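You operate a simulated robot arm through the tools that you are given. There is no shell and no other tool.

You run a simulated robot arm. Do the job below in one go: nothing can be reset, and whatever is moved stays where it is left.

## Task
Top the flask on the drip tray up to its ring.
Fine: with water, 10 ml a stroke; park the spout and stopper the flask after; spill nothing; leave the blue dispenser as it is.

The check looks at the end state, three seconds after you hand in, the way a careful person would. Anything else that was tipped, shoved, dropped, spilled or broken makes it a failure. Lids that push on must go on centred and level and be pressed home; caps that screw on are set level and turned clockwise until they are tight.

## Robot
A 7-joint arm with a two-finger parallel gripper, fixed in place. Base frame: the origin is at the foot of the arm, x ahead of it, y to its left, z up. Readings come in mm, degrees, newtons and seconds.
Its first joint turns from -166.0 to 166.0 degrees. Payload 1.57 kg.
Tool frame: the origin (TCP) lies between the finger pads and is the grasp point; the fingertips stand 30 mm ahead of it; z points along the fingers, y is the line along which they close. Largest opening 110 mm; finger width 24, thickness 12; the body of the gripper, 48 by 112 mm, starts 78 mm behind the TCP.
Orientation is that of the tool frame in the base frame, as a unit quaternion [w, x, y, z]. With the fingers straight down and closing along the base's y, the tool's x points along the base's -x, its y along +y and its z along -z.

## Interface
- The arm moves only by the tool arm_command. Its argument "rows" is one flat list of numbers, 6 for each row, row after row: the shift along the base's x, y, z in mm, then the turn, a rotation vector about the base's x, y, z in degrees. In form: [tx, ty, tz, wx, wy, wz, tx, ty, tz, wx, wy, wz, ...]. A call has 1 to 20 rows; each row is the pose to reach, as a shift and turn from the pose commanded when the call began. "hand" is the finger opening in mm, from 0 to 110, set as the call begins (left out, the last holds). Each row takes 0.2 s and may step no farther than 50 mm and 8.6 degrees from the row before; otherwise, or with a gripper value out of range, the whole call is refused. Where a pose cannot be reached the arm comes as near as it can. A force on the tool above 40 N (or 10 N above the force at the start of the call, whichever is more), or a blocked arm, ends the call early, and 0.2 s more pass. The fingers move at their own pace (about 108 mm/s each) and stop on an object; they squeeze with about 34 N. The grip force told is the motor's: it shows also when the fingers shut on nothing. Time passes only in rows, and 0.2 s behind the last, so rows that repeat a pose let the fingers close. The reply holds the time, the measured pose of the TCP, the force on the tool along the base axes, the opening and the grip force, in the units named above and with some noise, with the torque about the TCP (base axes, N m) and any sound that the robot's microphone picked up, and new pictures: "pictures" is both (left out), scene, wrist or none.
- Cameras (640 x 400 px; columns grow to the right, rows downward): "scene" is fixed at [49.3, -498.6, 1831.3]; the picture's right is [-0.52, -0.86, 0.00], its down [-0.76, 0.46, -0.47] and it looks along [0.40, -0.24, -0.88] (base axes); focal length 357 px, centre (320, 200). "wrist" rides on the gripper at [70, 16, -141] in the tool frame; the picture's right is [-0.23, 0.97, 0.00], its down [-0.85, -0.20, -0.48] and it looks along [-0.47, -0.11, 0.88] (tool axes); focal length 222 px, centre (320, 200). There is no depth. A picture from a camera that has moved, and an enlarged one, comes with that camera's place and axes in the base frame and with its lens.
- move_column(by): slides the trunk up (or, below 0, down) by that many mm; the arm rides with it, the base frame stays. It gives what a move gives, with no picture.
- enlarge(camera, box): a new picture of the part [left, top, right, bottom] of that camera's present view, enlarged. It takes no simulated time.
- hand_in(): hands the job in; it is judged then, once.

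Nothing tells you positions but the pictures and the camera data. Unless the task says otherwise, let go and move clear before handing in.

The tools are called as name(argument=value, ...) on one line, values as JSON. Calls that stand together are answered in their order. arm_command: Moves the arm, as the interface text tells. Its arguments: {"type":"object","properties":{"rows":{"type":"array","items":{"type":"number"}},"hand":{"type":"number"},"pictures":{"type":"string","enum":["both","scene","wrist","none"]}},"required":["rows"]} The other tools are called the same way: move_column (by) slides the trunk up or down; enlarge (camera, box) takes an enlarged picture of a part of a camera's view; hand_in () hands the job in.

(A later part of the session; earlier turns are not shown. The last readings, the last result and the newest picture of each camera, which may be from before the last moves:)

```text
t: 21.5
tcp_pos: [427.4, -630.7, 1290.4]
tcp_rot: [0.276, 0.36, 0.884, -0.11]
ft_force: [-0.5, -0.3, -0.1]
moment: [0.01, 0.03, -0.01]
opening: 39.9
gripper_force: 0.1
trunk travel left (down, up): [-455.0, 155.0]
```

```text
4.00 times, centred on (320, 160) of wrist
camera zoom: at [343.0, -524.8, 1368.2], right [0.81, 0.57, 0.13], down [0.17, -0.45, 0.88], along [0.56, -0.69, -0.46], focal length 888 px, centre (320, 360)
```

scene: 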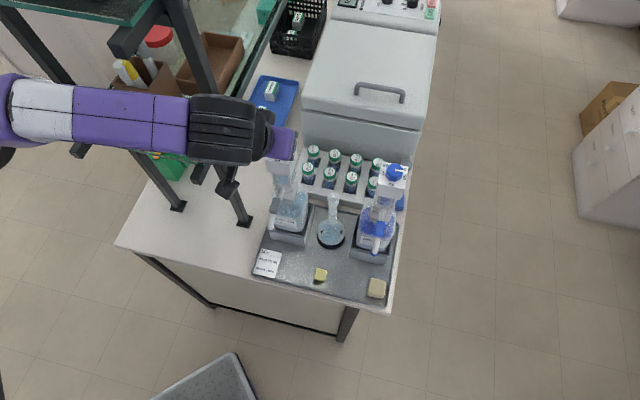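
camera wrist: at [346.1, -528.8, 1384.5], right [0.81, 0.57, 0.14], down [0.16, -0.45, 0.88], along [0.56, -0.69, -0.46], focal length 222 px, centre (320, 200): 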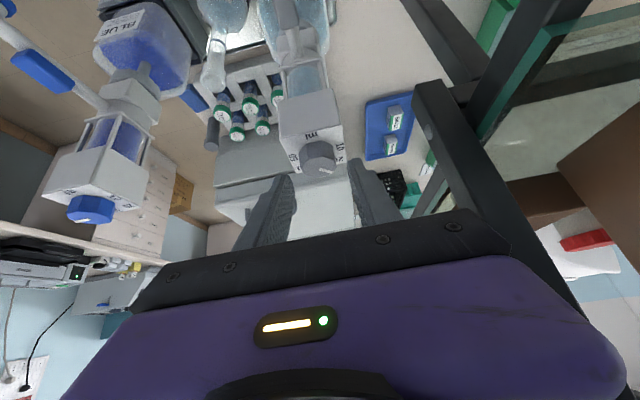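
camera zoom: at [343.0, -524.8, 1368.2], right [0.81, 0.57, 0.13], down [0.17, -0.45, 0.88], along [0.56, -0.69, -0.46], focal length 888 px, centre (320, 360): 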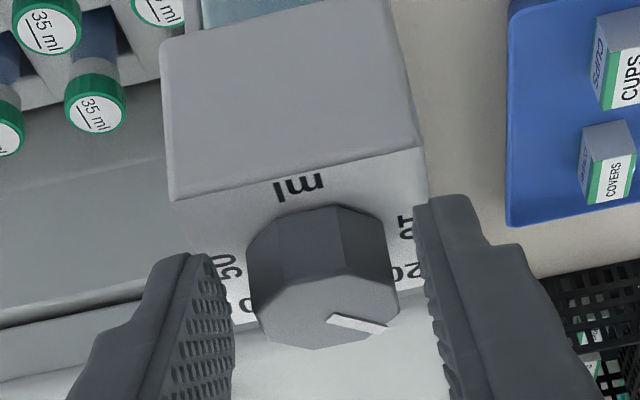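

arm_command(rows=[-1.2, -1.2, 0, 0, 0, 0, -1.2, -1.2, 0, 0, 0, 0, -1.2, -1.2, 0, 0, 0, 0], hand=36, pictures="none")

enlarge(camera="wrist", box=[260, 110, 380, 210])

```text
t: 22.3
tcp_pos: [427.8, -631.7, 1291.3]
tcp_rot: [0.274, 0.361, 0.885, -0.109]
ft_force: [-0.1, 0.0, -0.8]
moment: [-0.03, -0.01, -0.02]
opening: 35.9
gripper_force: 0.0
trunk travel left (down, up): [-455.0, 155.0]
```

```text
4.00 times, centred on (320, 160) of wrist
camera zoom: at [342.5, -525.8, 1368.6], right [0.81, 0.57, 0.13], down [0.17, -0.45, 0.88], along [0.56, -0.69, -0.46], focal length 888 px, centre (320, 360)
```

zoom: 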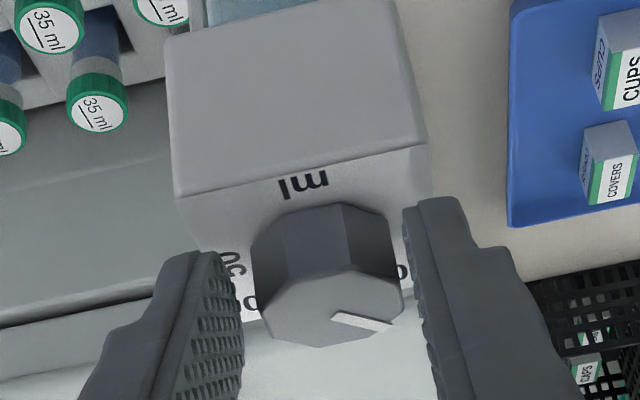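

The knob is centred between the fingers, so I'll close on it.

arm_command(rows=[0, 0, 0, 0, 0, 0, 0, 0, 0, 0, 0, 0, 0, 0, 0, 0, 0, 0], hand=22, pictures="none")

enlarge(camera="wrist", box=[260, 110, 380, 210])

```text
t: 23.1
tcp_pos: [427.9, -632.4, 1288.8]
tcp_rot: [0.276, 0.36, 0.885, -0.109]
ft_force: [2.8, 0.2, 4.4]
moment: [-0.12, -0.27, 0.03]
opening: 29.4
gripper_force: 34.1
trunk travel left (down, up): [-455.0, 155.0]
```

```text
4.00 times, centred on (320, 160) of wrist
camera zoom: at [341.9, -526.0, 1367.9], right [0.81, 0.57, 0.13], down [0.17, -0.45, 0.88], along [0.56, -0.69, -0.46], focal length 888 px, centre (320, 360)
```

zoom: 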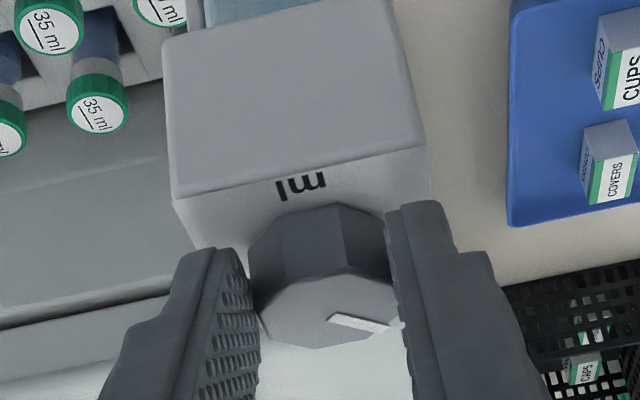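

The fingers hold the knob across its flats (29.4 mm). Now I'll turn it anticlockwise about its own vertical axis, half of the 45° first.

arm_command(rows=[-0.9, -1.1, 0, 0, 0, 3.75, -1.9, -2.2, 0, 0, 0, 7.5, -2.7, -3.4, 0, 0, 0, 11.25, -3.5, -4.6, 0, 0, 0, 15, -4.2, -5.8, 0, 0, 0, 18.75, -4.8, -7.1, 0, 0, 0, 22.5, -4.8, -7.1, 0, 0, 0, 22.5], pictures="none")

enlarge(camera="wrist", box=[240, 90, 400, 220])

enlarge(camera="scene", box=[240, 100, 340, 260])

```text
t: 24.7
tcp_pos: [445.7, -634.8, 1286.7]
tcp_rot: [0.291, 0.164, 0.941, -0.045]
ft_force: [-3.2, 0.2, 5.1]
moment: [-0.09, 0.23, -0.01]
opening: 29.5
gripper_force: 34.5
trunk travel left (down, up): [-455.0, 155.0]
heard: click
```

```text
3.08 times, centred on (320, 155) of wrist
camera zoom: at [324.5, -575.7, 1365.2], right [0.5, 0.85, 0.14], down [0.34, -0.34, 0.88], along [0.8, -0.39, -0.46], focal length 684 px, centre (320, 338)
```

zoom: 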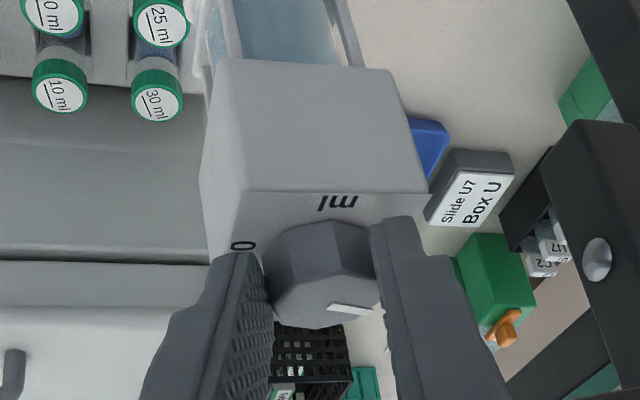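

```text
2.50 times, centred on (290, 180) of scene
camera zoom: at [49.3, -498.6, 1831.3], right [-0.52, -0.86, 0.0], down [-0.76, 0.46, -0.47], along [0.4, -0.24, -0.88], focal length 892 px, centre (395, 250)
```

zoom: 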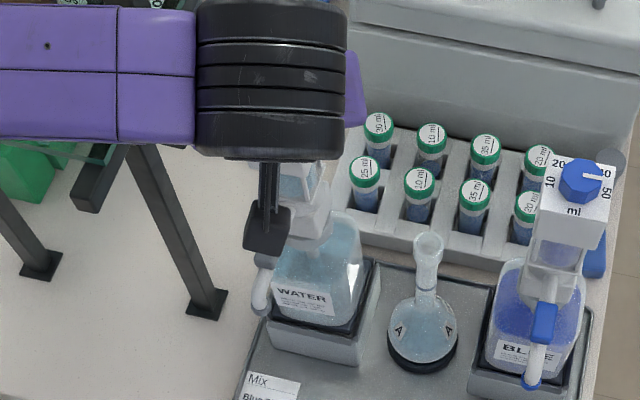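

The head has been dragged about 20 mm in +x during the turn, so the arm isn't following the arc and the bottle may be leaning in its holder. I'll ease the TCP back slowly and check the response.

arm_command(rows=[-3, -1, 0, 0, 0, 0, -6, -2, 0, 0, 0, 0, -9, -3, 0, 0, 0, 0, -9, -3, 0, 0, 0, 0, -9, -3, 0, 0, 0, 0], pictures="none")

enlarge(camera="scene", box=[240, 100, 340, 260])

enlarge(camera="wrist", box=[240, 0, 640, 220])

```text
t: 26.1
tcp_pos: [450.2, -636.2, 1285.7]
tcp_rot: [0.293, 0.155, 0.943, -0.042]
ft_force: [-3.2, -0.4, 4.3]
moment: [-0.3, 0.2, -0.03]
opening: 29.1
gripper_force: 34.1
trunk travel left (down, up): [-455.0, 155.0]
stopped in row 5: the arm was blocked; the commanded pose is now the measured one
```

```text
2.50 times, centred on (290, 180) of scene
camera zoom: at [49.3, -498.6, 1831.3], right [-0.52, -0.86, 0.0], down [-0.76, 0.46, -0.47], along [0.4, -0.24, -0.88], focal length 892 px, centre (395, 250)
```

zoom: 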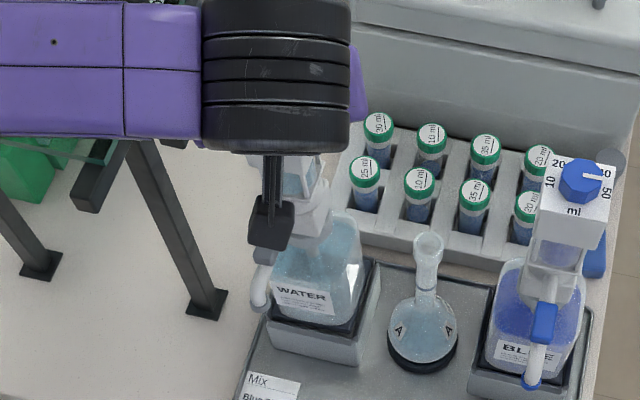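

```text
1.60 times, centred on (440, 110) of wrist
camera zoom: at [327.0, -579.5, 1364.2], right [0.49, 0.86, 0.14], down [0.35, -0.34, 0.87], along [0.8, -0.38, -0.46], focal length 355 px, centre (128, 344)
```

zoom: 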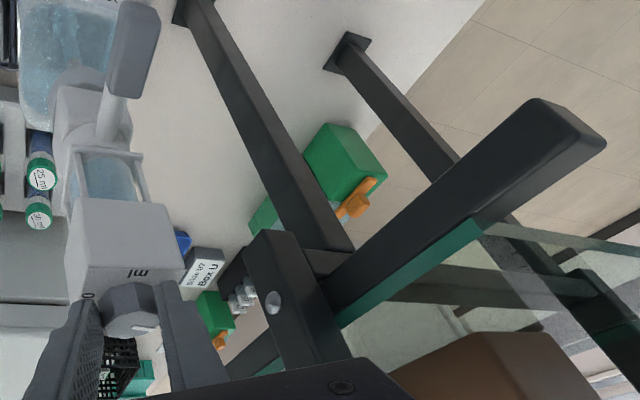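

enlarge(camera="scene", box=[0, 0, 320, 200])

enlarge(camera="scene", box=[60, 0, 220, 100])

```text
2.00 times, centred on (160, 100) of scene
camera zoom: at [49.3, -498.6, 1831.3], right [-0.52, -0.86, 0.0], down [-0.76, 0.46, -0.47], along [0.4, -0.24, -0.88], focal length 713 px, centre (640, 400)
```

zoom: 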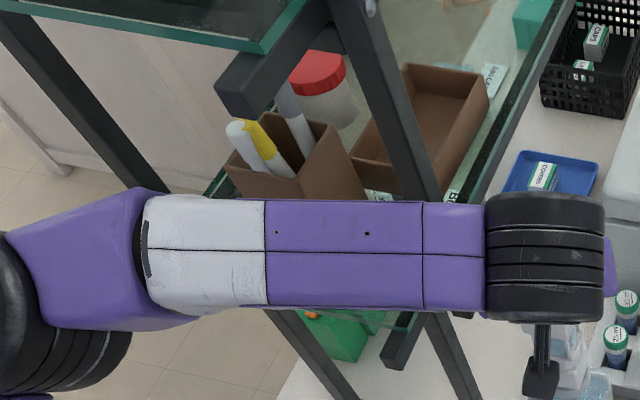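

```text
4.00 times, centred on (140, 50) of scene
camera zoom: at [49.3, -498.6, 1831.3], right [-0.52, -0.86, 0.0], down [-0.76, 0.46, -0.47], along [0.4, -0.24, -0.88], focal length 1427 px, centre (1040, 800)
```

zoom: 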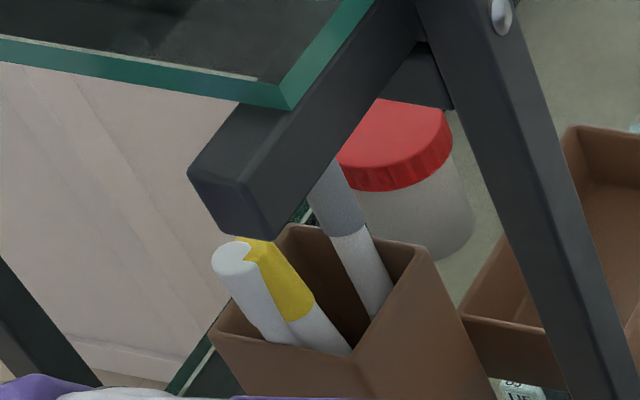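

The arm is near the top of its reach because the trunk is too low, which explains the poor tracking. I'll reverse the turn slowly to stand the bottle up again, release, and redo this with the trunk higher.

arm_command(rows=[-3, 0.5, 0.4, 0, 0, -3.5, -6, 1, 0.8, 0, 0, -7, -9.5, 1.6, 1.2, 0, 0, -10.5, -13, 2.2, 1.7, 0, 0, -14, -16, 2.8, 2.2, 0, 0, -17.5, -19, 3.3, 2.6, 0, 0, -21, -22.3, 3.8, 3, 0, 0, -24.5, -22.3, 3.8, 3, 0, 0, -24.5], pictures="none")

enlarge(camera="scene", box=[240, 100, 340, 260])

enlarge(camera="wrist", box=[260, 110, 380, 210])

```text
t: 27.9
tcp_pos: [427.8, -630.3, 1287.5]
tcp_rot: [0.274, 0.352, 0.889, -0.102]
ft_force: [1.0, 0.0, 3.4]
moment: [0.08, -0.35, -0.01]
opening: 29.2
gripper_force: 33.8
trunk travel left (down, up): [-455.0, 155.0]
```

```text
2.50 times, centred on (290, 180) of scene
camera zoom: at [49.3, -498.6, 1831.3], right [-0.52, -0.86, 0.0], down [-0.76, 0.46, -0.47], along [0.4, -0.24, -0.88], focal length 892 px, centre (395, 250)
```

zoom: 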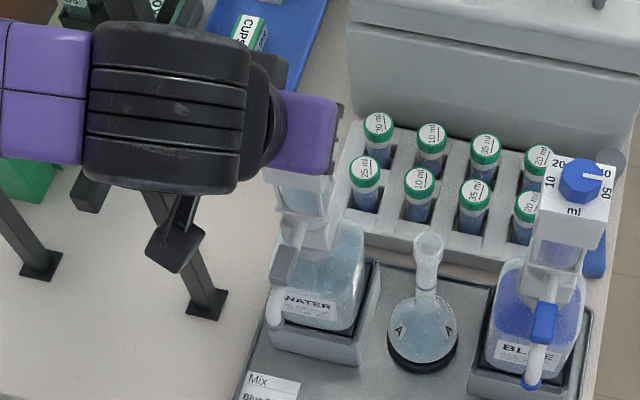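

```text
4.00 times, centred on (320, 160) of wrist
camera zoom: at [340.4, -528.5, 1366.0], right [0.8, 0.58, 0.14], down [0.18, -0.45, 0.87], along [0.57, -0.67, -0.47], focal length 888 px, centre (320, 360)
```

zoom: 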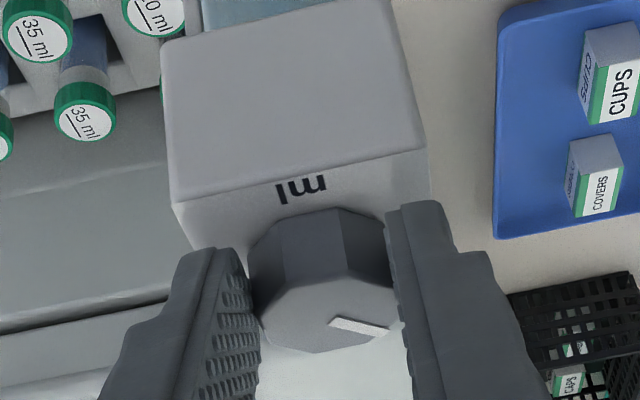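

The bottle is back in its original spot. I'll open the fingers and rise with the trunk before lowering the arm relative to it.

arm_command(rows=[0, 0, 0, 0, 0, 0, 0, 0, 0, 0, 0, 0], hand=56, pictures="none")

move_column(by=60)

enlarge(camera="wrist", box=[220, 60, 400, 210])

enlarge(camera="scene", box=[0, 0, 640, 400])

```text
t: 28.5
tcp_pos: [428.7, -633.6, 1286.9]
tcp_rot: [0.274, 0.352, 0.889, -0.102]
ft_force: [0.3, 1.0, -0.2]
moment: [0.02, 0.0, -0.01]
opening: 55.9
gripper_force: 0.2
trunk travel left (down, up): [-455.0, 155.0]
```

```text
t: 29.5
tcp_pos: [427.4, -631.7, 1345.2]
tcp_rot: [0.275, 0.352, 0.889, -0.102]
ft_force: [-0.8, 0.3, 0.0]
moment: [0.01, -0.02, -0.02]
opening: 56.2
gripper_force: 0.1
trunk travel left (down, up): [-515.0, 95.0]
```

```text
2.67 times, centred on (310, 135) of wrist
camera zoom: at [340.0, -528.9, 1425.5], right [0.8, 0.58, 0.14], down [0.18, -0.45, 0.87], along [0.57, -0.67, -0.47], focal length 592 px, centre (347, 373)
```

zoom: 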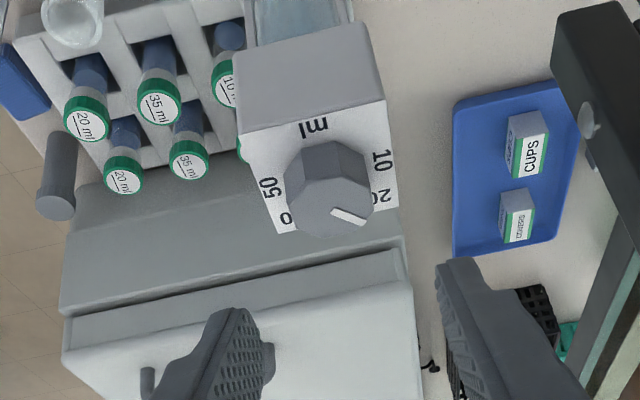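

```text
1.00 times, centred on (320, 200) of scene (not enlarged: the box is as wide or as high as the picture)
camera zoom: at [49.3, -498.6, 1831.3], right [-0.52, -0.86, 0.0], down [-0.76, 0.46, -0.47], along [0.4, -0.24, -0.88], focal length 357 px, centre (320, 200)
```

zoom: 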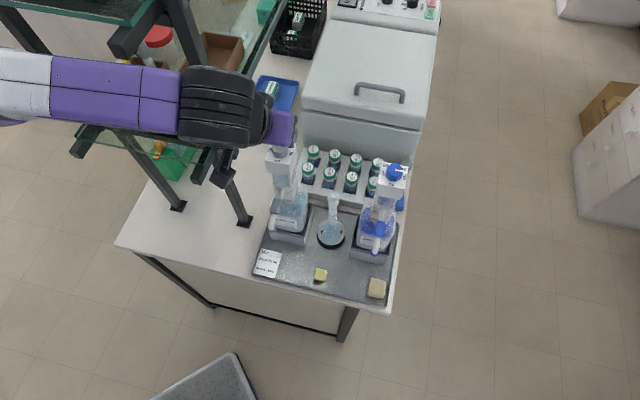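

arm_command(rows=[-14, 14, 0, 0, 0, 0, -28, 28, 0, 0, 0, 0, -42, 42, 0, 0, 0, 0, -57, 57, 0, 0, 0, 0, -57, 57, 0, 0, 0, 0, -57, 57, 0, 0, 0, 0], pictures="none")

arm_command(rows=[0, 0, -15, 0, 0, 0, 0, 0, -30, 0, 0, 0, 0, 0, -45, 0, 0, 0, 0, 0, -60, 0, 0, 0, 0, 0, -60, 0, 0, 0, 0, 0, -60, 0, 0, 0], pictures="none")

move_column(by=60)

enlarge(camera="scene", box=[0, 0, 640, 400])

```text
t: 30.9
tcp_pos: [369.9, -575.6, 1330.6]
tcp_rot: [0.26, 0.355, 0.893, -0.094]
ft_force: [-0.2, 0.6, 0.0]
moment: [0.0, -0.01, 0.02]
opening: 55.9
gripper_force: 0.1
trunk travel left (down, up): [-515.0, 95.0]
```

```text
t: 32.3
tcp_pos: [371.6, -575.9, 1290.3]
tcp_rot: [0.278, 0.351, 0.888, -0.102]
ft_force: [-0.4, 0.3, -0.6]
moment: [0.01, -0.01, 0.0]
opening: 55.9
gripper_force: 0.1
trunk travel left (down, up): [-515.0, 95.0]
```

```text
t: 33.3
tcp_pos: [372.0, -576.5, 1349.8]
tcp_rot: [0.277, 0.352, 0.888, -0.103]
ft_force: [-0.2, 0.1, -0.5]
moment: [0.0, 0.0, 0.03]
opening: 55.9
gripper_force: 0.0
trunk travel left (down, up): [-575.0, 35.0]
```

```text
1.00 times, centred on (320, 200) of scene (not enlarged: the box is as wide or as high as the picture)
camera zoom: at [49.3, -498.6, 1831.3], right [-0.52, -0.86, 0.0], down [-0.76, 0.46, -0.47], along [0.4, -0.24, -0.88], focal length 357 px, centre (320, 200)
```

zoom: 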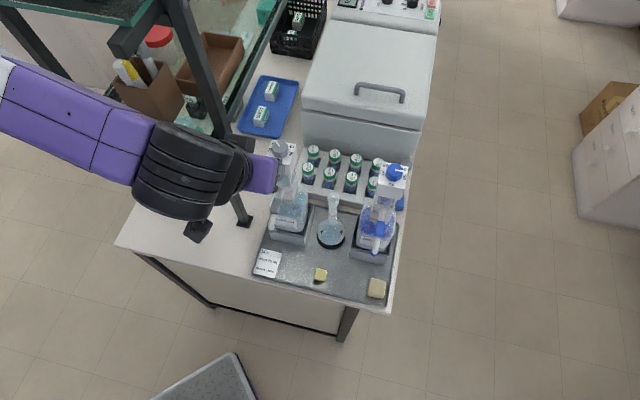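

arm_command(rows=[0, 0, -15, 0, 0, 0, 0, 0, -30, 0, 0, 0, 0, 0, -45, 0, 0, 0, 0, 0, -60, 0, 0, 0, 0, 0, -60, 0, 0, 0, 0, 0, -60, 0, 0, 0], pictures="none")

move_column(by=35)

arm_command(rows=[0, 0, 0, 0, 0, 3, 0, 0, 0, 0, 0, 7, 0, 0, 0, 0, 0, 10, 0, 0, 0, 0, 0, 10, 0, 0, 0, 0, 0, 10], pictures="both")

```text
t: 34.7
tcp_pos: [371.7, -576.8, 1290.4]
tcp_rot: [0.277, 0.352, 0.888, -0.103]
ft_force: [-0.3, 0.2, -1.2]
moment: [0.0, 0.0, 0.0]
opening: 55.8
gripper_force: 0.1
trunk travel left (down, up): [-575.0, 35.0]
```

```text
t: 35.5
tcp_pos: [372.2, -576.4, 1325.6]
tcp_rot: [0.277, 0.352, 0.888, -0.103]
ft_force: [0.5, -0.3, -0.1]
moment: [0.0, 0.0, 0.0]
opening: 56.0
gripper_force: 0.0
trunk travel left (down, up): [-610.0, 0.0]
```

```text
t: 36.7
tcp_pos: [370.8, -577.1, 1325.4]
tcp_rot: [0.285, 0.273, 0.915, -0.079]
ft_force: [-0.4, -0.2, -0.4]
moment: [0.02, -0.02, -0.01]
opening: 56.3
gripper_force: 0.1
trunk travel left (down, up): [-610.0, 0.0]
camera wrist: at [266.3, -490.3, 1403.6], right [0.69, 0.71, 0.14], down [0.25, -0.41, 0.88], along [0.68, -0.57, -0.46], focal length 222 px, centre (320, 200)
```

scene: 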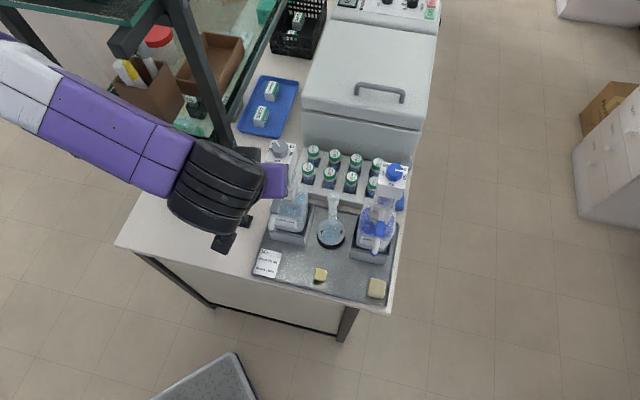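
wrist: 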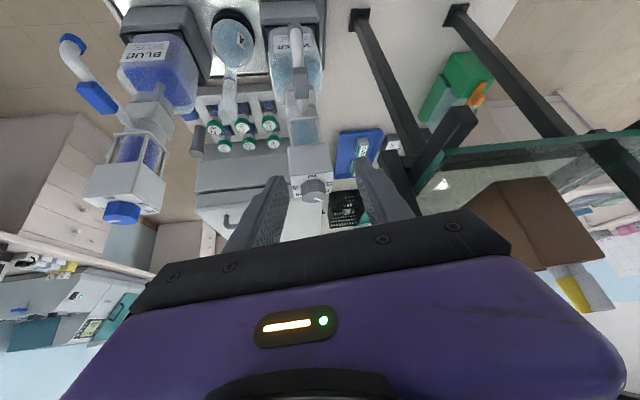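

Tracking is now exact, which confirms the trunk height was the cause. I'll tilt the fingers further, to about 60°, so the wrist stays low and well in front of both shelf beams, and square them to the bench.

arm_command(rows=[0, 0, 0, 0, 0, -6, 0, 0, 0, 0, 0, -11.5, 0, 0, 0, 0, 0, -11.5], pictures="none")

arm_command(rows=[4, -4, 0, -4.5, -4.5, 0, 8, -8, 0, -9, -9, 0, 12, -12, 0, -13.5, -13.5, 0, 16, -16, 0, -18, -18, 0, 16, -16, 0, -18, -18, 0, 16, -16, 0, -18, -18, 0])

```text
t: 37.5
tcp_pos: [370.6, -576.6, 1324.8]
tcp_rot: [0.276, 0.364, 0.883, -0.108]
ft_force: [1.0, 0.3, 0.1]
moment: [-0.03, -0.01, -0.01]
opening: 55.7
gripper_force: 0.1
trunk travel left (down, up): [-610.0, 0.0]
```

```text
t: 38.9
tcp_pos: [388.3, -592.5, 1326.8]
tcp_rot: [0.464, 0.328, 0.802, -0.185]
ft_force: [-0.2, -0.2, 0.2]
moment: [-0.02, -0.02, 0.01]
opening: 56.2
gripper_force: 0.0
trunk travel left (down, up): [-610.0, 0.0]
camera wrist: at [288.2, -471.9, 1336.7], right [0.76, 0.62, 0.2], down [-0.13, -0.16, 0.98], along [0.64, -0.77, -0.04], focal length 222 px, centre (320, 200)
```

scene: 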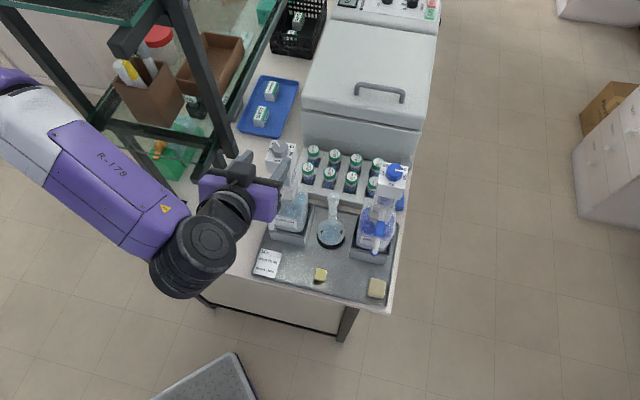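
wrist: 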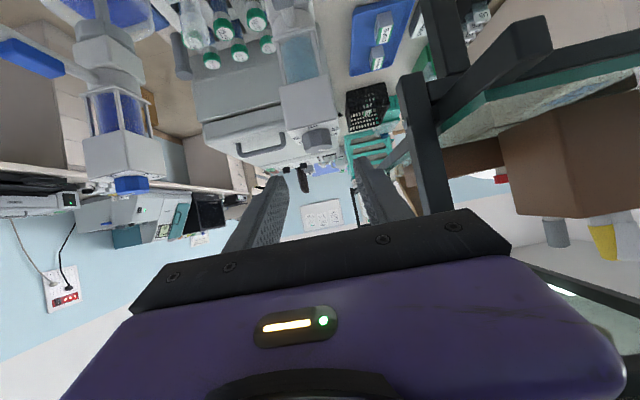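

The arm is well clear of the shelf and the view is level. Now I'll bring the open fingers over the knob.

arm_command(rows=[8, -8, 0, 0, 0, 0, 16, -16, -8, 0, 0, 0, 24, -24, -16, 0, 0, 0, 32, -32, -24, 0, 0, 0, 38.9, -39.5, -30, 0, 0, 0, 38.9, -39.5, -30, 0, 0, 0], pictures="none", hand=44)

enlarge(camera="wrist", box=[250, 80, 390, 220])

enlarge(camera="scene", box=[240, 110, 320, 190])

```text
t: 40.3
tcp_pos: [427.2, -632.6, 1294.9]
tcp_rot: [0.463, 0.329, 0.802, -0.186]
ft_force: [0.3, 0.0, 0.0]
moment: [0.0, 0.02, -0.02]
opening: 43.9
gripper_force: 0.0
trunk travel left (down, up): [-610.0, 0.0]
```

```text
2.86 times, centred on (320, 150) of wrist
camera zoom: at [327.3, -512.5, 1306.8], right [0.76, 0.62, 0.2], down [-0.13, -0.16, 0.98], along [0.64, -0.77, -0.04], focal length 635 px, centre (320, 343)
```

zoom: 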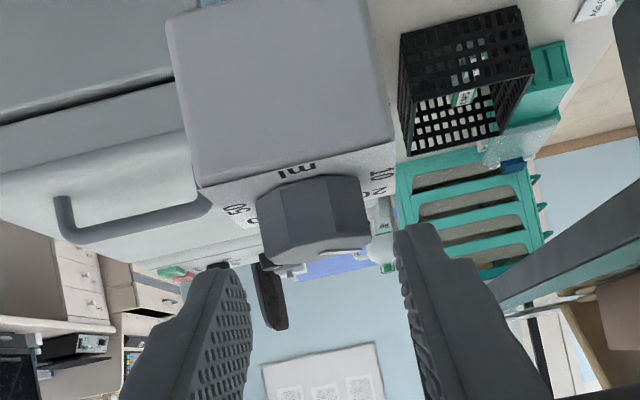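

```text
5.00 times, centred on (280, 150) of scene
camera zoom: at [49.3, -498.6, 1831.3], right [-0.52, -0.86, 0.0], down [-0.76, 0.46, -0.47], along [0.4, -0.24, -0.88], focal length 1784 px, centre (520, 450)
```

zoom: 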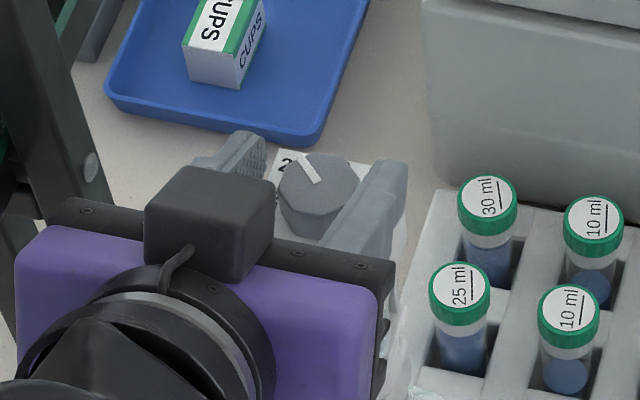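

arm_command(rows=[0, 0, -4, 0, 0, 0, 0, 0, -8, 0, 0, 0, 0, 0, -8, 0, 0, 0], pictures="none", hand=36)

enlarge(camera="wrist", box=[260, 100, 380, 200])

enlarge(camera="scene", box=[260, 120, 310, 170])

```text
t: 41.1
tcp_pos: [427.8, -632.0, 1287.8]
tcp_rot: [0.463, 0.329, 0.802, -0.186]
ft_force: [0.9, -0.1, -0.2]
moment: [0.0, 0.0, -0.04]
opening: 35.8
gripper_force: 0.1
trunk travel left (down, up): [-610.0, 0.0]
```

```text
4.00 times, centred on (320, 150) of wrist
camera zoom: at [327.4, -511.9, 1298.5], right [0.76, 0.62, 0.2], down [-0.13, -0.16, 0.98], along [0.64, -0.77, -0.04], focal length 888 px, centre (320, 400)
```

zoom: 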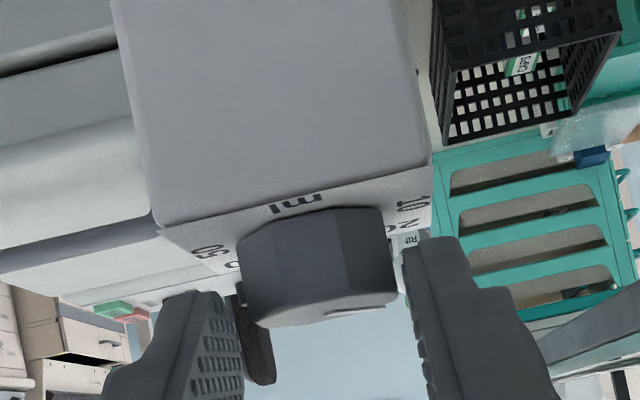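

```text
8.00 times, centred on (285, 145) of scene
camera zoom: at [49.3, -498.6, 1831.3], right [-0.52, -0.86, 0.0], down [-0.76, 0.46, -0.47], along [0.4, -0.24, -0.88], focal length 2854 px, centre (600, 640)
```

zoom: 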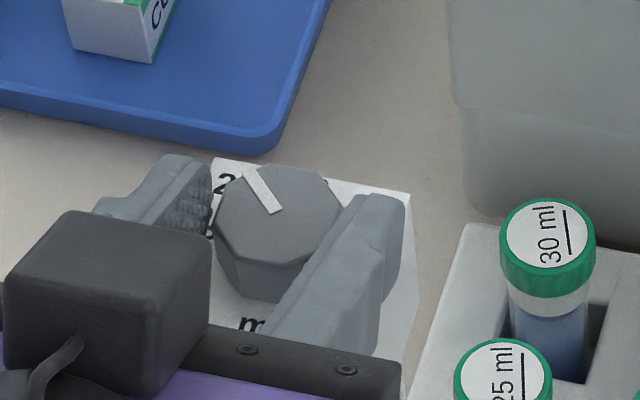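

arm_command(rows=[0, 0, -1.5, 0, 0, 0, 0, 0, -1.5, 0, 0, 0, 0, 0, -1.5, 0, 0, 0], pictures="none", hand=22)

enlarge(camera="scene", box=[260, 120, 310, 170])

```text
t: 41.9
tcp_pos: [427.5, -632.1, 1285.8]
tcp_rot: [0.463, 0.328, 0.802, -0.186]
ft_force: [0.7, 2.9, 3.0]
moment: [-0.04, -0.1, 0.01]
opening: 29.1
gripper_force: 33.9
trunk travel left (down, up): [-610.0, 0.0]
```

```text
8.00 times, centred on (285, 145) of scene
camera zoom: at [49.3, -498.6, 1831.3], right [-0.52, -0.86, 0.0], down [-0.76, 0.46, -0.47], along [0.4, -0.24, -0.88], focal length 2854 px, centre (600, 640)
```

zoom: 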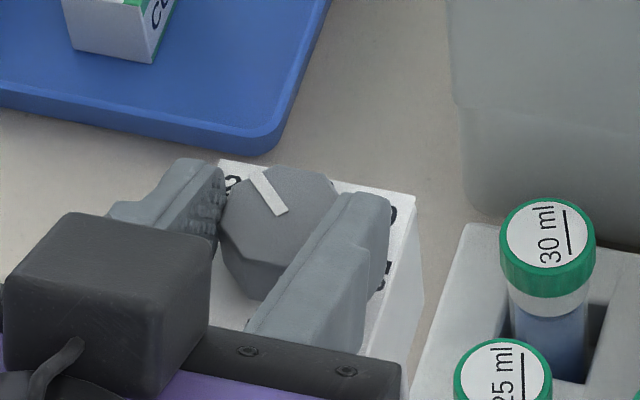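

arm_command(rows=[-0.9, -1, 0, 0, 0, 3.75, -1.8, -2.1, 0, 0, 0, 7.5, -2.6, -3.2, 0, 0, 0, 11.25, -3.3, -4.35, 0, 0, 0, 15, -4, -5.5, 0, 0, 0, 18.75, -4.55, -6.8, 0, 0, 0, 22.5, -4.55, -6.8, 0, 0, 0, 22.5], pictures="none")

enlarge(camera="scene", box=[250, 120, 310, 180])

enlarge(camera="scene", box=[240, 100, 340, 260])

```text
t: 43.5
tcp_pos: [423.1, -638.3, 1285.2]
tcp_rot: [0.491, 0.164, 0.851, -0.09]
ft_force: [2.8, 0.8, 4.0]
moment: [-0.19, -0.42, 0.06]
opening: 29.4
gripper_force: 34.2
trunk travel left (down, up): [-610.0, 0.0]
```

```text
6.67 times, centred on (280, 150) of scene
camera zoom: at [49.3, -498.6, 1831.3], right [-0.52, -0.86, 0.0], down [-0.76, 0.46, -0.47], along [0.4, -0.24, -0.88], focal length 2378 px, centre (587, 533)
```

zoom: 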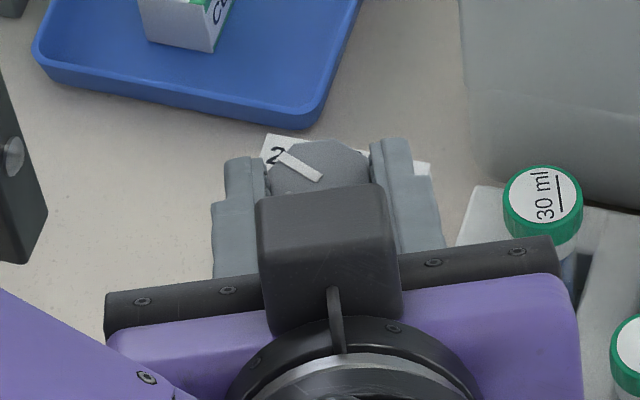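

```text
2.50 times, centred on (290, 180) of scene
camera zoom: at [49.3, -498.6, 1831.3], right [-0.52, -0.86, 0.0], down [-0.76, 0.46, -0.47], along [0.4, -0.24, -0.88], focal length 892 px, centre (395, 250)
```

zoom: 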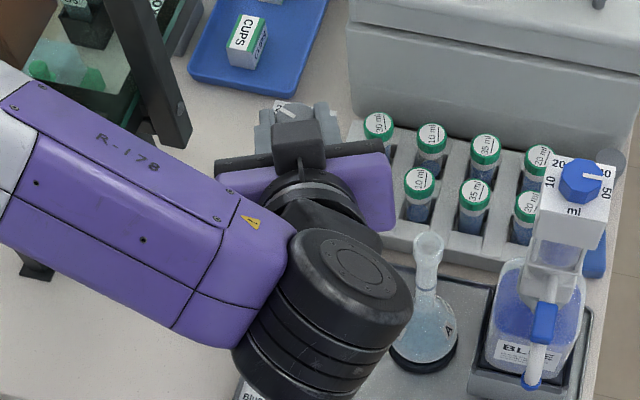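

The turn is tracking cleanly with the knob centred. I'll finish the other 22.5°.

arm_command(rows=[-0.5, -1.3, 0, 0, 0, 3.75, -0.85, -2.6, 0, 0, 0, 7.5, -1.2, -3.9, 0, 0, 0, 11.25, -1.45, -5.3, 0, 0, 0, 15, -1.55, -6.7, 0, 0, 0, 18.75, -1.6, -8.05, 0, 0, 0, 22.5, -1.6, -8.05, 0, 0, 0, 22.5], pictures="none")

enlarge(camera="scene", box=[250, 120, 310, 180])

enlarge(camera="wrist", box=[240, 80, 400, 220])

```text
t: 45.1
tcp_pos: [419.7, -647.8, 1286.1]
tcp_rot: [0.498, -0.004, 0.867, 0.006]
ft_force: [0.5, -3.2, 3.2]
moment: [-0.17, -0.29, -0.09]
opening: 29.1
gripper_force: 33.9
trunk travel left (down, up): [-610.0, 0.0]
```

```text
6.67 times, centred on (280, 150) of scene
camera zoom: at [49.3, -498.6, 1831.3], right [-0.52, -0.86, 0.0], down [-0.76, 0.46, -0.47], along [0.4, -0.24, -0.88], focal length 2378 px, centre (587, 533)
```

zoom: 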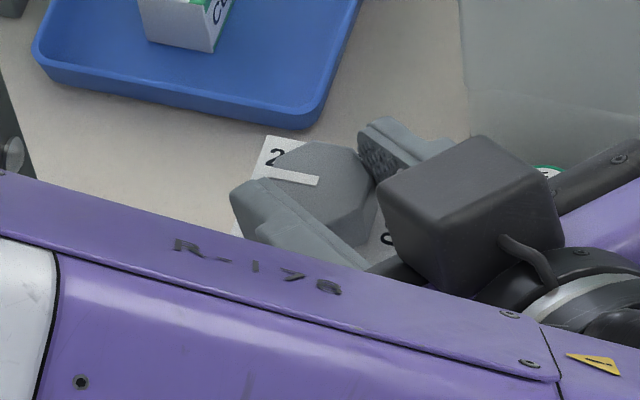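

```text
2.86 times, centred on (320, 150) of wrist
camera zoom: at [264.2, -634.4, 1297.9], right [0.1, 0.97, 0.2], down [0.02, -0.21, 0.98], along [0.99, -0.1, -0.04], focal length 635 px, centre (320, 343)
```

zoom: 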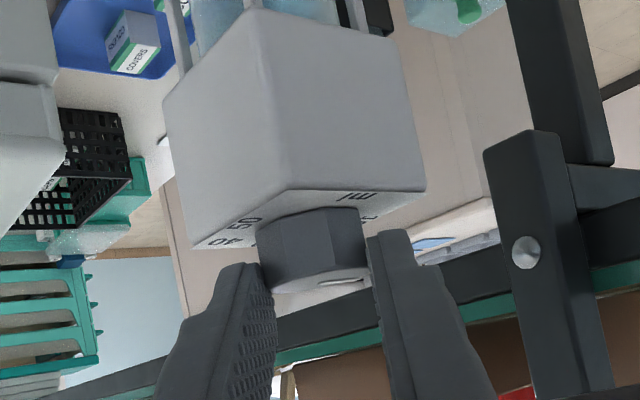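

The pointer now lies along the 10 mark. I'll open the fingers, lift off and check.

arm_command(rows=[0, 0, 0, 0, 0, 0, 0, 0, 0, 0, 0, 0, 0, 0, 10, 0, 0, 0, -10, 0, 20, 0, 0, 0, -30, 10, 25, 0, 0, 0, -60, 20, 25, 0, 0, 0, -90, 30, 25, 0, 0, 0], hand=44)

enlarge(camera="scene", box=[250, 120, 310, 180])

enlarge(camera="wrist", box=[0, 0, 640, 400])

```text
t: 46.7
tcp_pos: [333.6, -616.8, 1312.3]
tcp_rot: [0.5, -0.005, 0.866, 0.007]
ft_force: [-0.5, 0.0, 0.3]
moment: [0.02, -0.03, 0.03]
opening: 44.0
gripper_force: 0.1
trunk travel left (down, up): [-610.0, 0.0]
camera wrist: at [177.9, -604.1, 1323.3], right [0.1, 0.97, 0.2], down [0.02, -0.21, 0.98], along [0.99, -0.1, -0.04], focal length 222 px, centre (320, 200)
```

scene: 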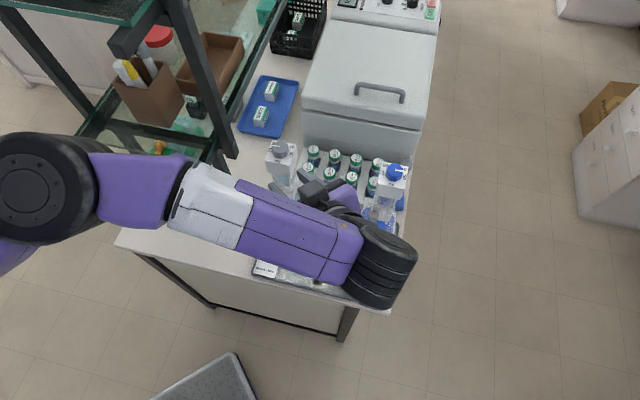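
wrist: 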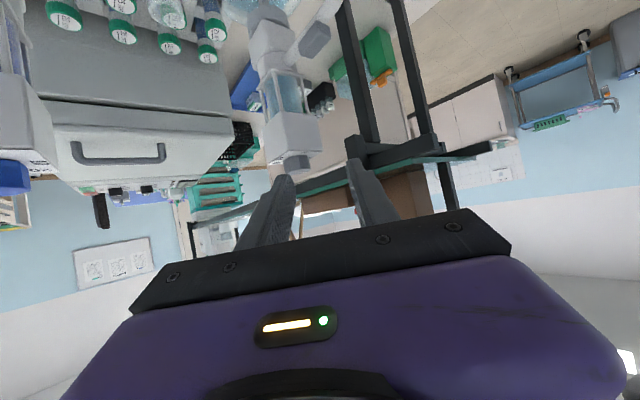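

```text
6.67 times, centred on (280, 150) of scene
camera zoom: at [49.3, -498.6, 1831.3], right [-0.52, -0.86, 0.0], down [-0.76, 0.46, -0.47], along [0.4, -0.24, -0.88], focal length 2378 px, centre (587, 533)
```

zoom: 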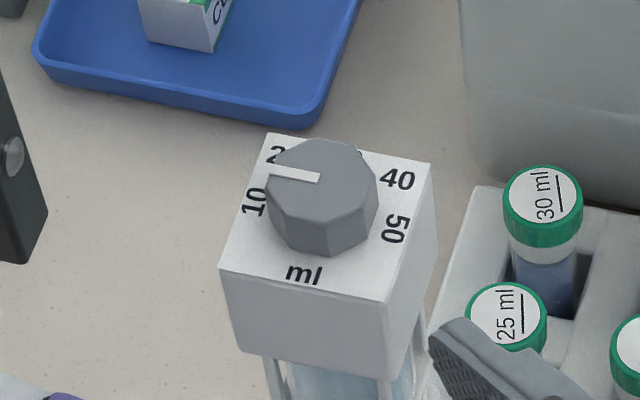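

```text
1.00 times, centred on (320, 200) of wrist (not enlarged: the box is as wide or as high as the picture)
camera zoom: at [177.9, -604.1, 1323.3], right [0.1, 0.97, 0.2], down [0.02, -0.21, 0.98], along [0.99, -0.1, -0.04], focal length 222 px, centre (320, 200)
```

zoom: 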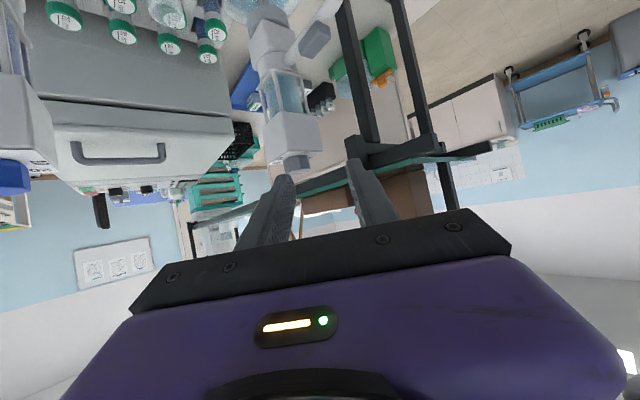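

The dial reads 10. Next I'll move back to the front, facing the bench, and lower the trunk to see the spout and flask level from the side.

arm_command(rows=[-10, 10, 0, 0, 0, -7.5, -20, 20, 0, 0, 0, -15, -30, 30, 0, 0, 0, -22.5, -40, 40, 0, 0, 0, -30, -50, 50, 0, 0, 0, -37.5, -60, 60, 0, 0, 0, -45, -60, 60, 0, 0, 0, -45], pictures="none")

move_column(by=-180)

enlarge(camera="wrist", box=[0, 0, 640, 400])

enlarge(camera="scene", box=[0, 0, 640, 400])

```text
t: 48.5
tcp_pos: [254.6, -542.7, 1261.4]
tcp_rot: [0.433, 0.355, 0.813, -0.157]
ft_force: [-0.5, -0.3, -0.4]
moment: [0.0, -0.05, 0.0]
opening: 43.9
gripper_force: 0.0
trunk travel left (down, up): [-610.0, 0.0]
stopped in row 7: the arm was blocked; the commanded pose is now the measured one
```

```text
t: 50.5
tcp_pos: [254.5, -542.8, 1080.1]
tcp_rot: [0.433, 0.356, 0.813, -0.158]
ft_force: [0.2, -0.1, -0.6]
moment: [-0.04, 0.04, 0.01]
opening: 44.0
gripper_force: 0.1
trunk travel left (down, up): [-430.0, 180.0]
```

```text
1.00 times, centred on (320, 200) of wrist (not enlarged: the box is as wide or as high as the picture)
camera zoom: at [158.4, -421.8, 1107.4], right [0.78, 0.58, 0.24], down [-0.11, -0.25, 0.96], along [0.62, -0.78, -0.13], focal length 222 px, centre (320, 200)
```

zoom: 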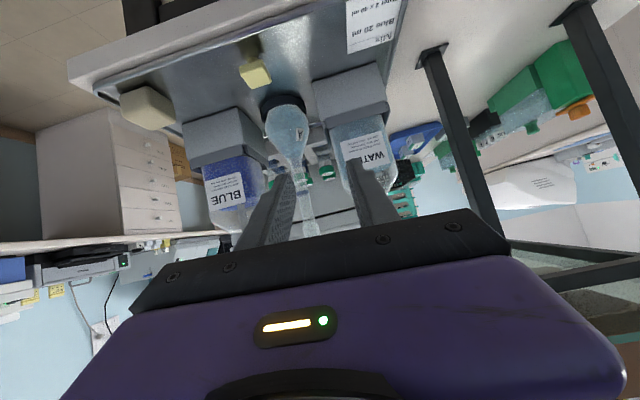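

```text
1.00 times, centred on (320, 200) of scene (not enlarged: the box is as wide or as high as the picture)
camera zoom: at [49.3, -498.6, 1831.3], right [-0.52, -0.86, 0.0], down [-0.76, 0.46, -0.47], along [0.4, -0.24, -0.88], focal length 357 px, centre (320, 200)
```

zoom: 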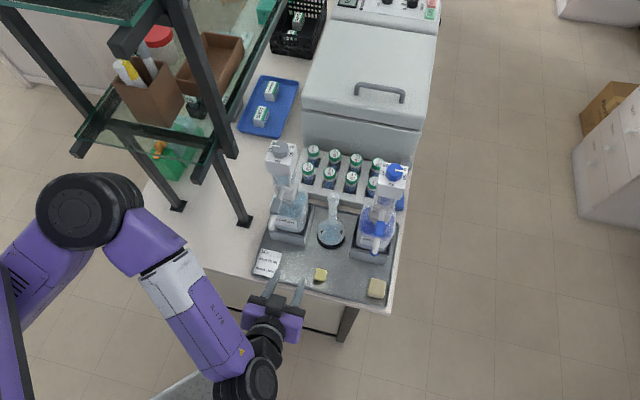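

enlarge(camera="wrist", box=[230, 70, 350, 250])

enlarge(camera="scene", box=[305, 170, 365, 260])

enlarge(camera="scene", box=[250, 130, 330, 250])

enlarge(camera="scene", box=[300, 240, 400, 310])

```text
2.22 times, centred on (290, 160) of wrist
camera zoom: at [158.4, -421.8, 1107.4], right [0.78, 0.58, 0.24], down [-0.11, -0.25, 0.96], along [0.62, -0.78, -0.13], focal length 494 px, centre (387, 289)
```

zoom: 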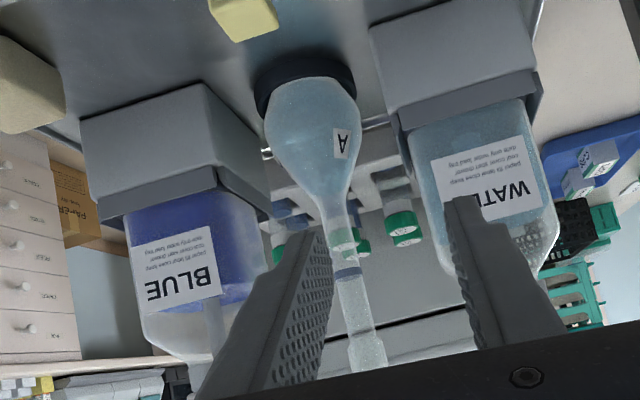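

```text
4.44 times, centred on (335, 215) of scene
camera zoom: at [49.3, -498.6, 1831.3], right [-0.52, -0.86, 0.0], down [-0.76, 0.46, -0.47], along [0.4, -0.24, -0.88], focal length 1585 px, centre (253, 133)
```

zoom: 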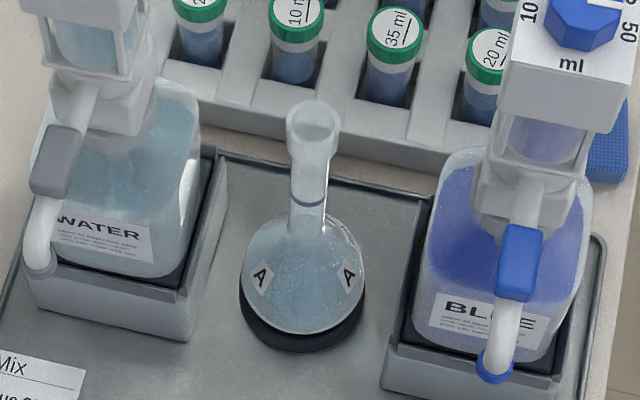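

```text
3.33 times, centred on (290, 190) of scene
camera zoom: at [49.3, -498.6, 1831.3], right [-0.52, -0.86, 0.0], down [-0.76, 0.46, -0.47], along [0.4, -0.24, -0.88], focal length 1189 px, centre (420, 233)
```

zoom: 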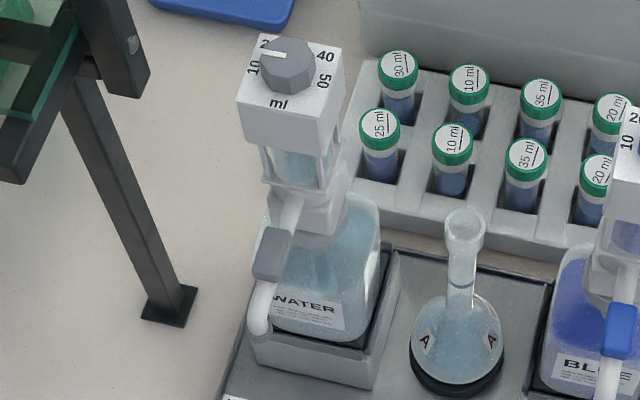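

```text
5.71 times, centred on (350, 275) of scene
camera zoom: at [49.3, -498.6, 1831.3], right [-0.52, -0.86, 0.0], down [-0.76, 0.46, -0.47], along [0.4, -0.24, -0.88], focal length 2038 px, centre (149, -229)
```

zoom: 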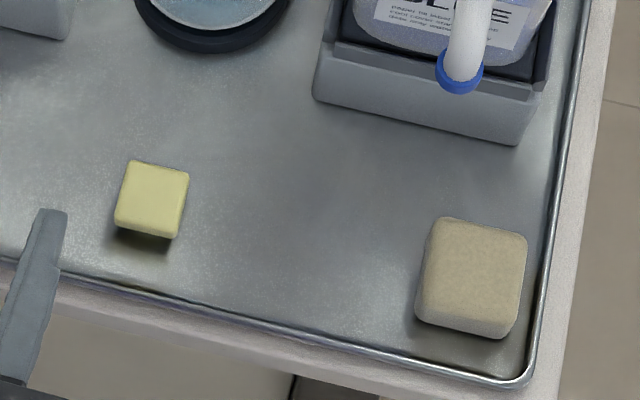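

The yellow block is probably the stopper, and the knob and dispensers look intact. I'll move the camera level with the flask to judge the liquid against the ring.

arm_command(rows=[5, -20, 0, 0, 0, 0, 10, -40, 0, 0, 0, 0, 16, -60, 0, 0, 0, 0, 21, -78, 0, 0, 0, 0, 26, -95, 0, 0, 0, 0, 26, -95, 0, 0, 0, 0], hand=110, pictures="none")

move_column(by=-60)

enlarge(camera="wrist", box=[0, 0, 640, 400])

enlarge(camera="wrist", box=[240, 60, 400, 250])

```text
t: 51.9
tcp_pos: [283.1, -638.1, 1082.1]
tcp_rot: [0.433, 0.355, 0.813, -0.158]
ft_force: [-0.1, 0.1, 0.4]
moment: [-0.02, -0.03, 0.02]
opening: 110.0
gripper_force: 0.0
trunk travel left (down, up): [-430.0, 180.0]
```

```text
t: 52.9
tcp_pos: [282.5, -638.4, 1022.0]
tcp_rot: [0.434, 0.355, 0.813, -0.158]
ft_force: [-0.8, 0.1, -0.3]
moment: [-0.02, 0.01, -0.02]
opening: 109.9
gripper_force: 0.1
trunk travel left (down, up): [-370.0, 240.0]
```

```text
1.00 times, centred on (320, 200) of wrist (not enlarged: the box is as wide or as high as the picture)
camera zoom: at [186.0, -517.4, 1048.3], right [0.78, 0.58, 0.23], down [-0.11, -0.25, 0.96], along [0.62, -0.78, -0.13], focal length 222 px, centre (320, 200)
```

zoom: 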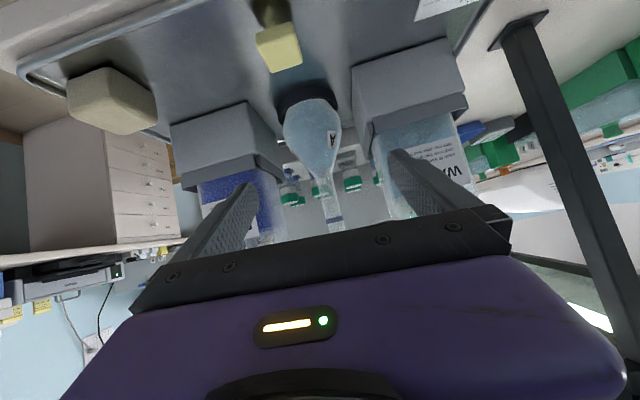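

```text
2.11 times, centred on (320, 155) of wrist
camera zoom: at [186.0, -517.4, 1048.3], right [0.78, 0.58, 0.23], down [-0.11, -0.25, 0.96], along [0.62, -0.78, -0.13], focal length 468 px, centre (320, 295)
```

zoom: 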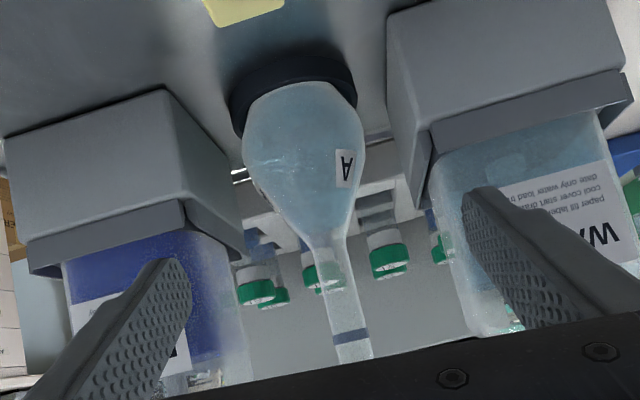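

enlarge(camera="wrist", box=[280, 90, 350, 170])

enlarge(camera="wrist", box=[300, 160, 360, 235])

enlarge(camera="wrist", box=[230, 0, 330, 80])

enlarge(camera="scene", box=[315, 190, 350, 250])

```text
5.00 times, centred on (315, 130) of wrist
camera zoom: at [186.0, -517.4, 1048.3], right [0.78, 0.58, 0.23], down [-0.11, -0.25, 0.96], along [0.62, -0.78, -0.13], focal length 1111 px, centre (345, 550)
```

zoom: 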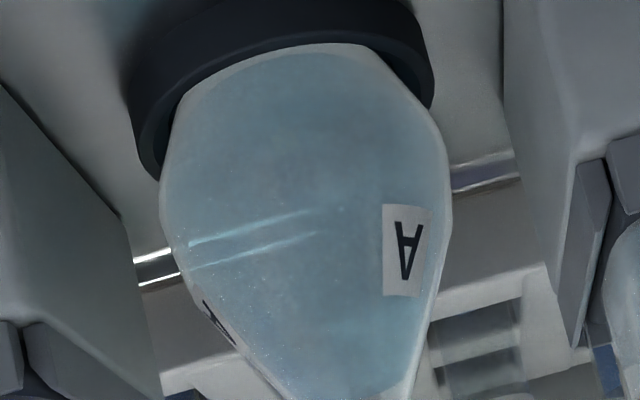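

```text
5.33 times, centred on (330, 198) of wrist
camera zoom: at [186.0, -517.4, 1048.3], right [0.78, 0.58, 0.23], down [-0.11, -0.25, 0.96], along [0.62, -0.78, -0.13], focal length 1185 px, centre (267, 213)
```

zoom: 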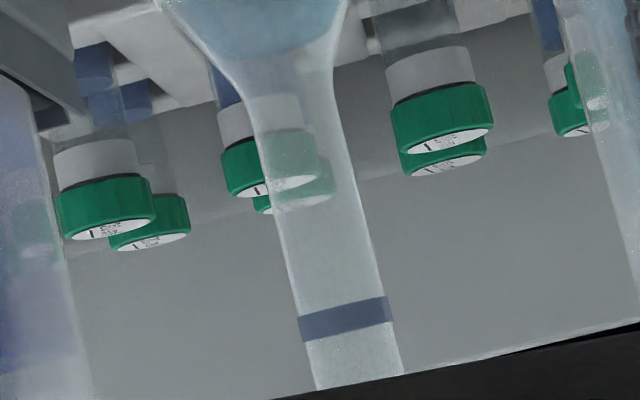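

```text
5.00 times, centred on (280, 40) of wrist
camera zoom: at [186.0, -517.4, 1048.3], right [0.78, 0.58, 0.23], down [-0.11, -0.25, 0.96], along [0.62, -0.78, -0.13], focal length 1111 px, centre (520, 1000)
```

zoom: 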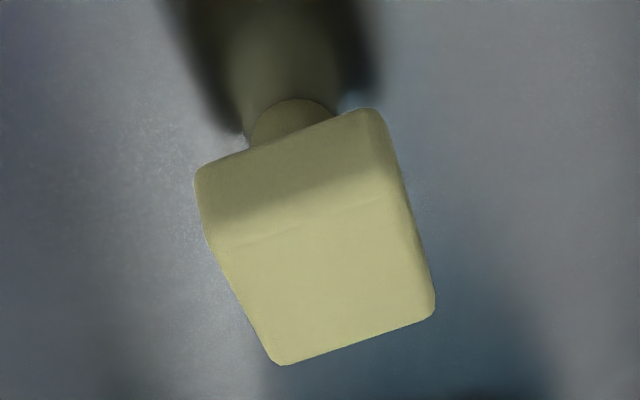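

```text
6.67 times, centred on (332, 220) of scene
camera zoom: at [49.3, -498.6, 1831.3], right [-0.52, -0.86, 0.0], down [-0.76, 0.46, -0.47], along [0.4, -0.24, -0.88], focal length 2378 px, centre (237, 67)
```

zoom: 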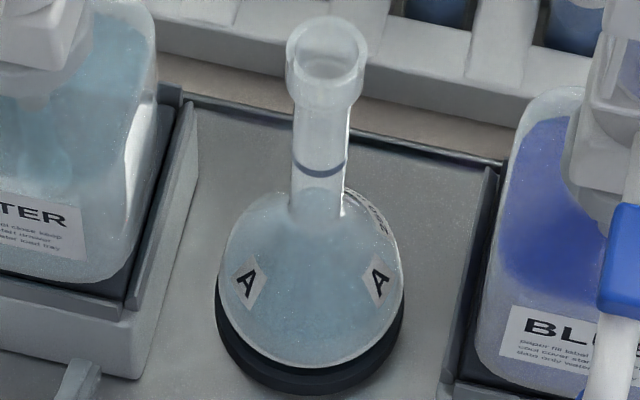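

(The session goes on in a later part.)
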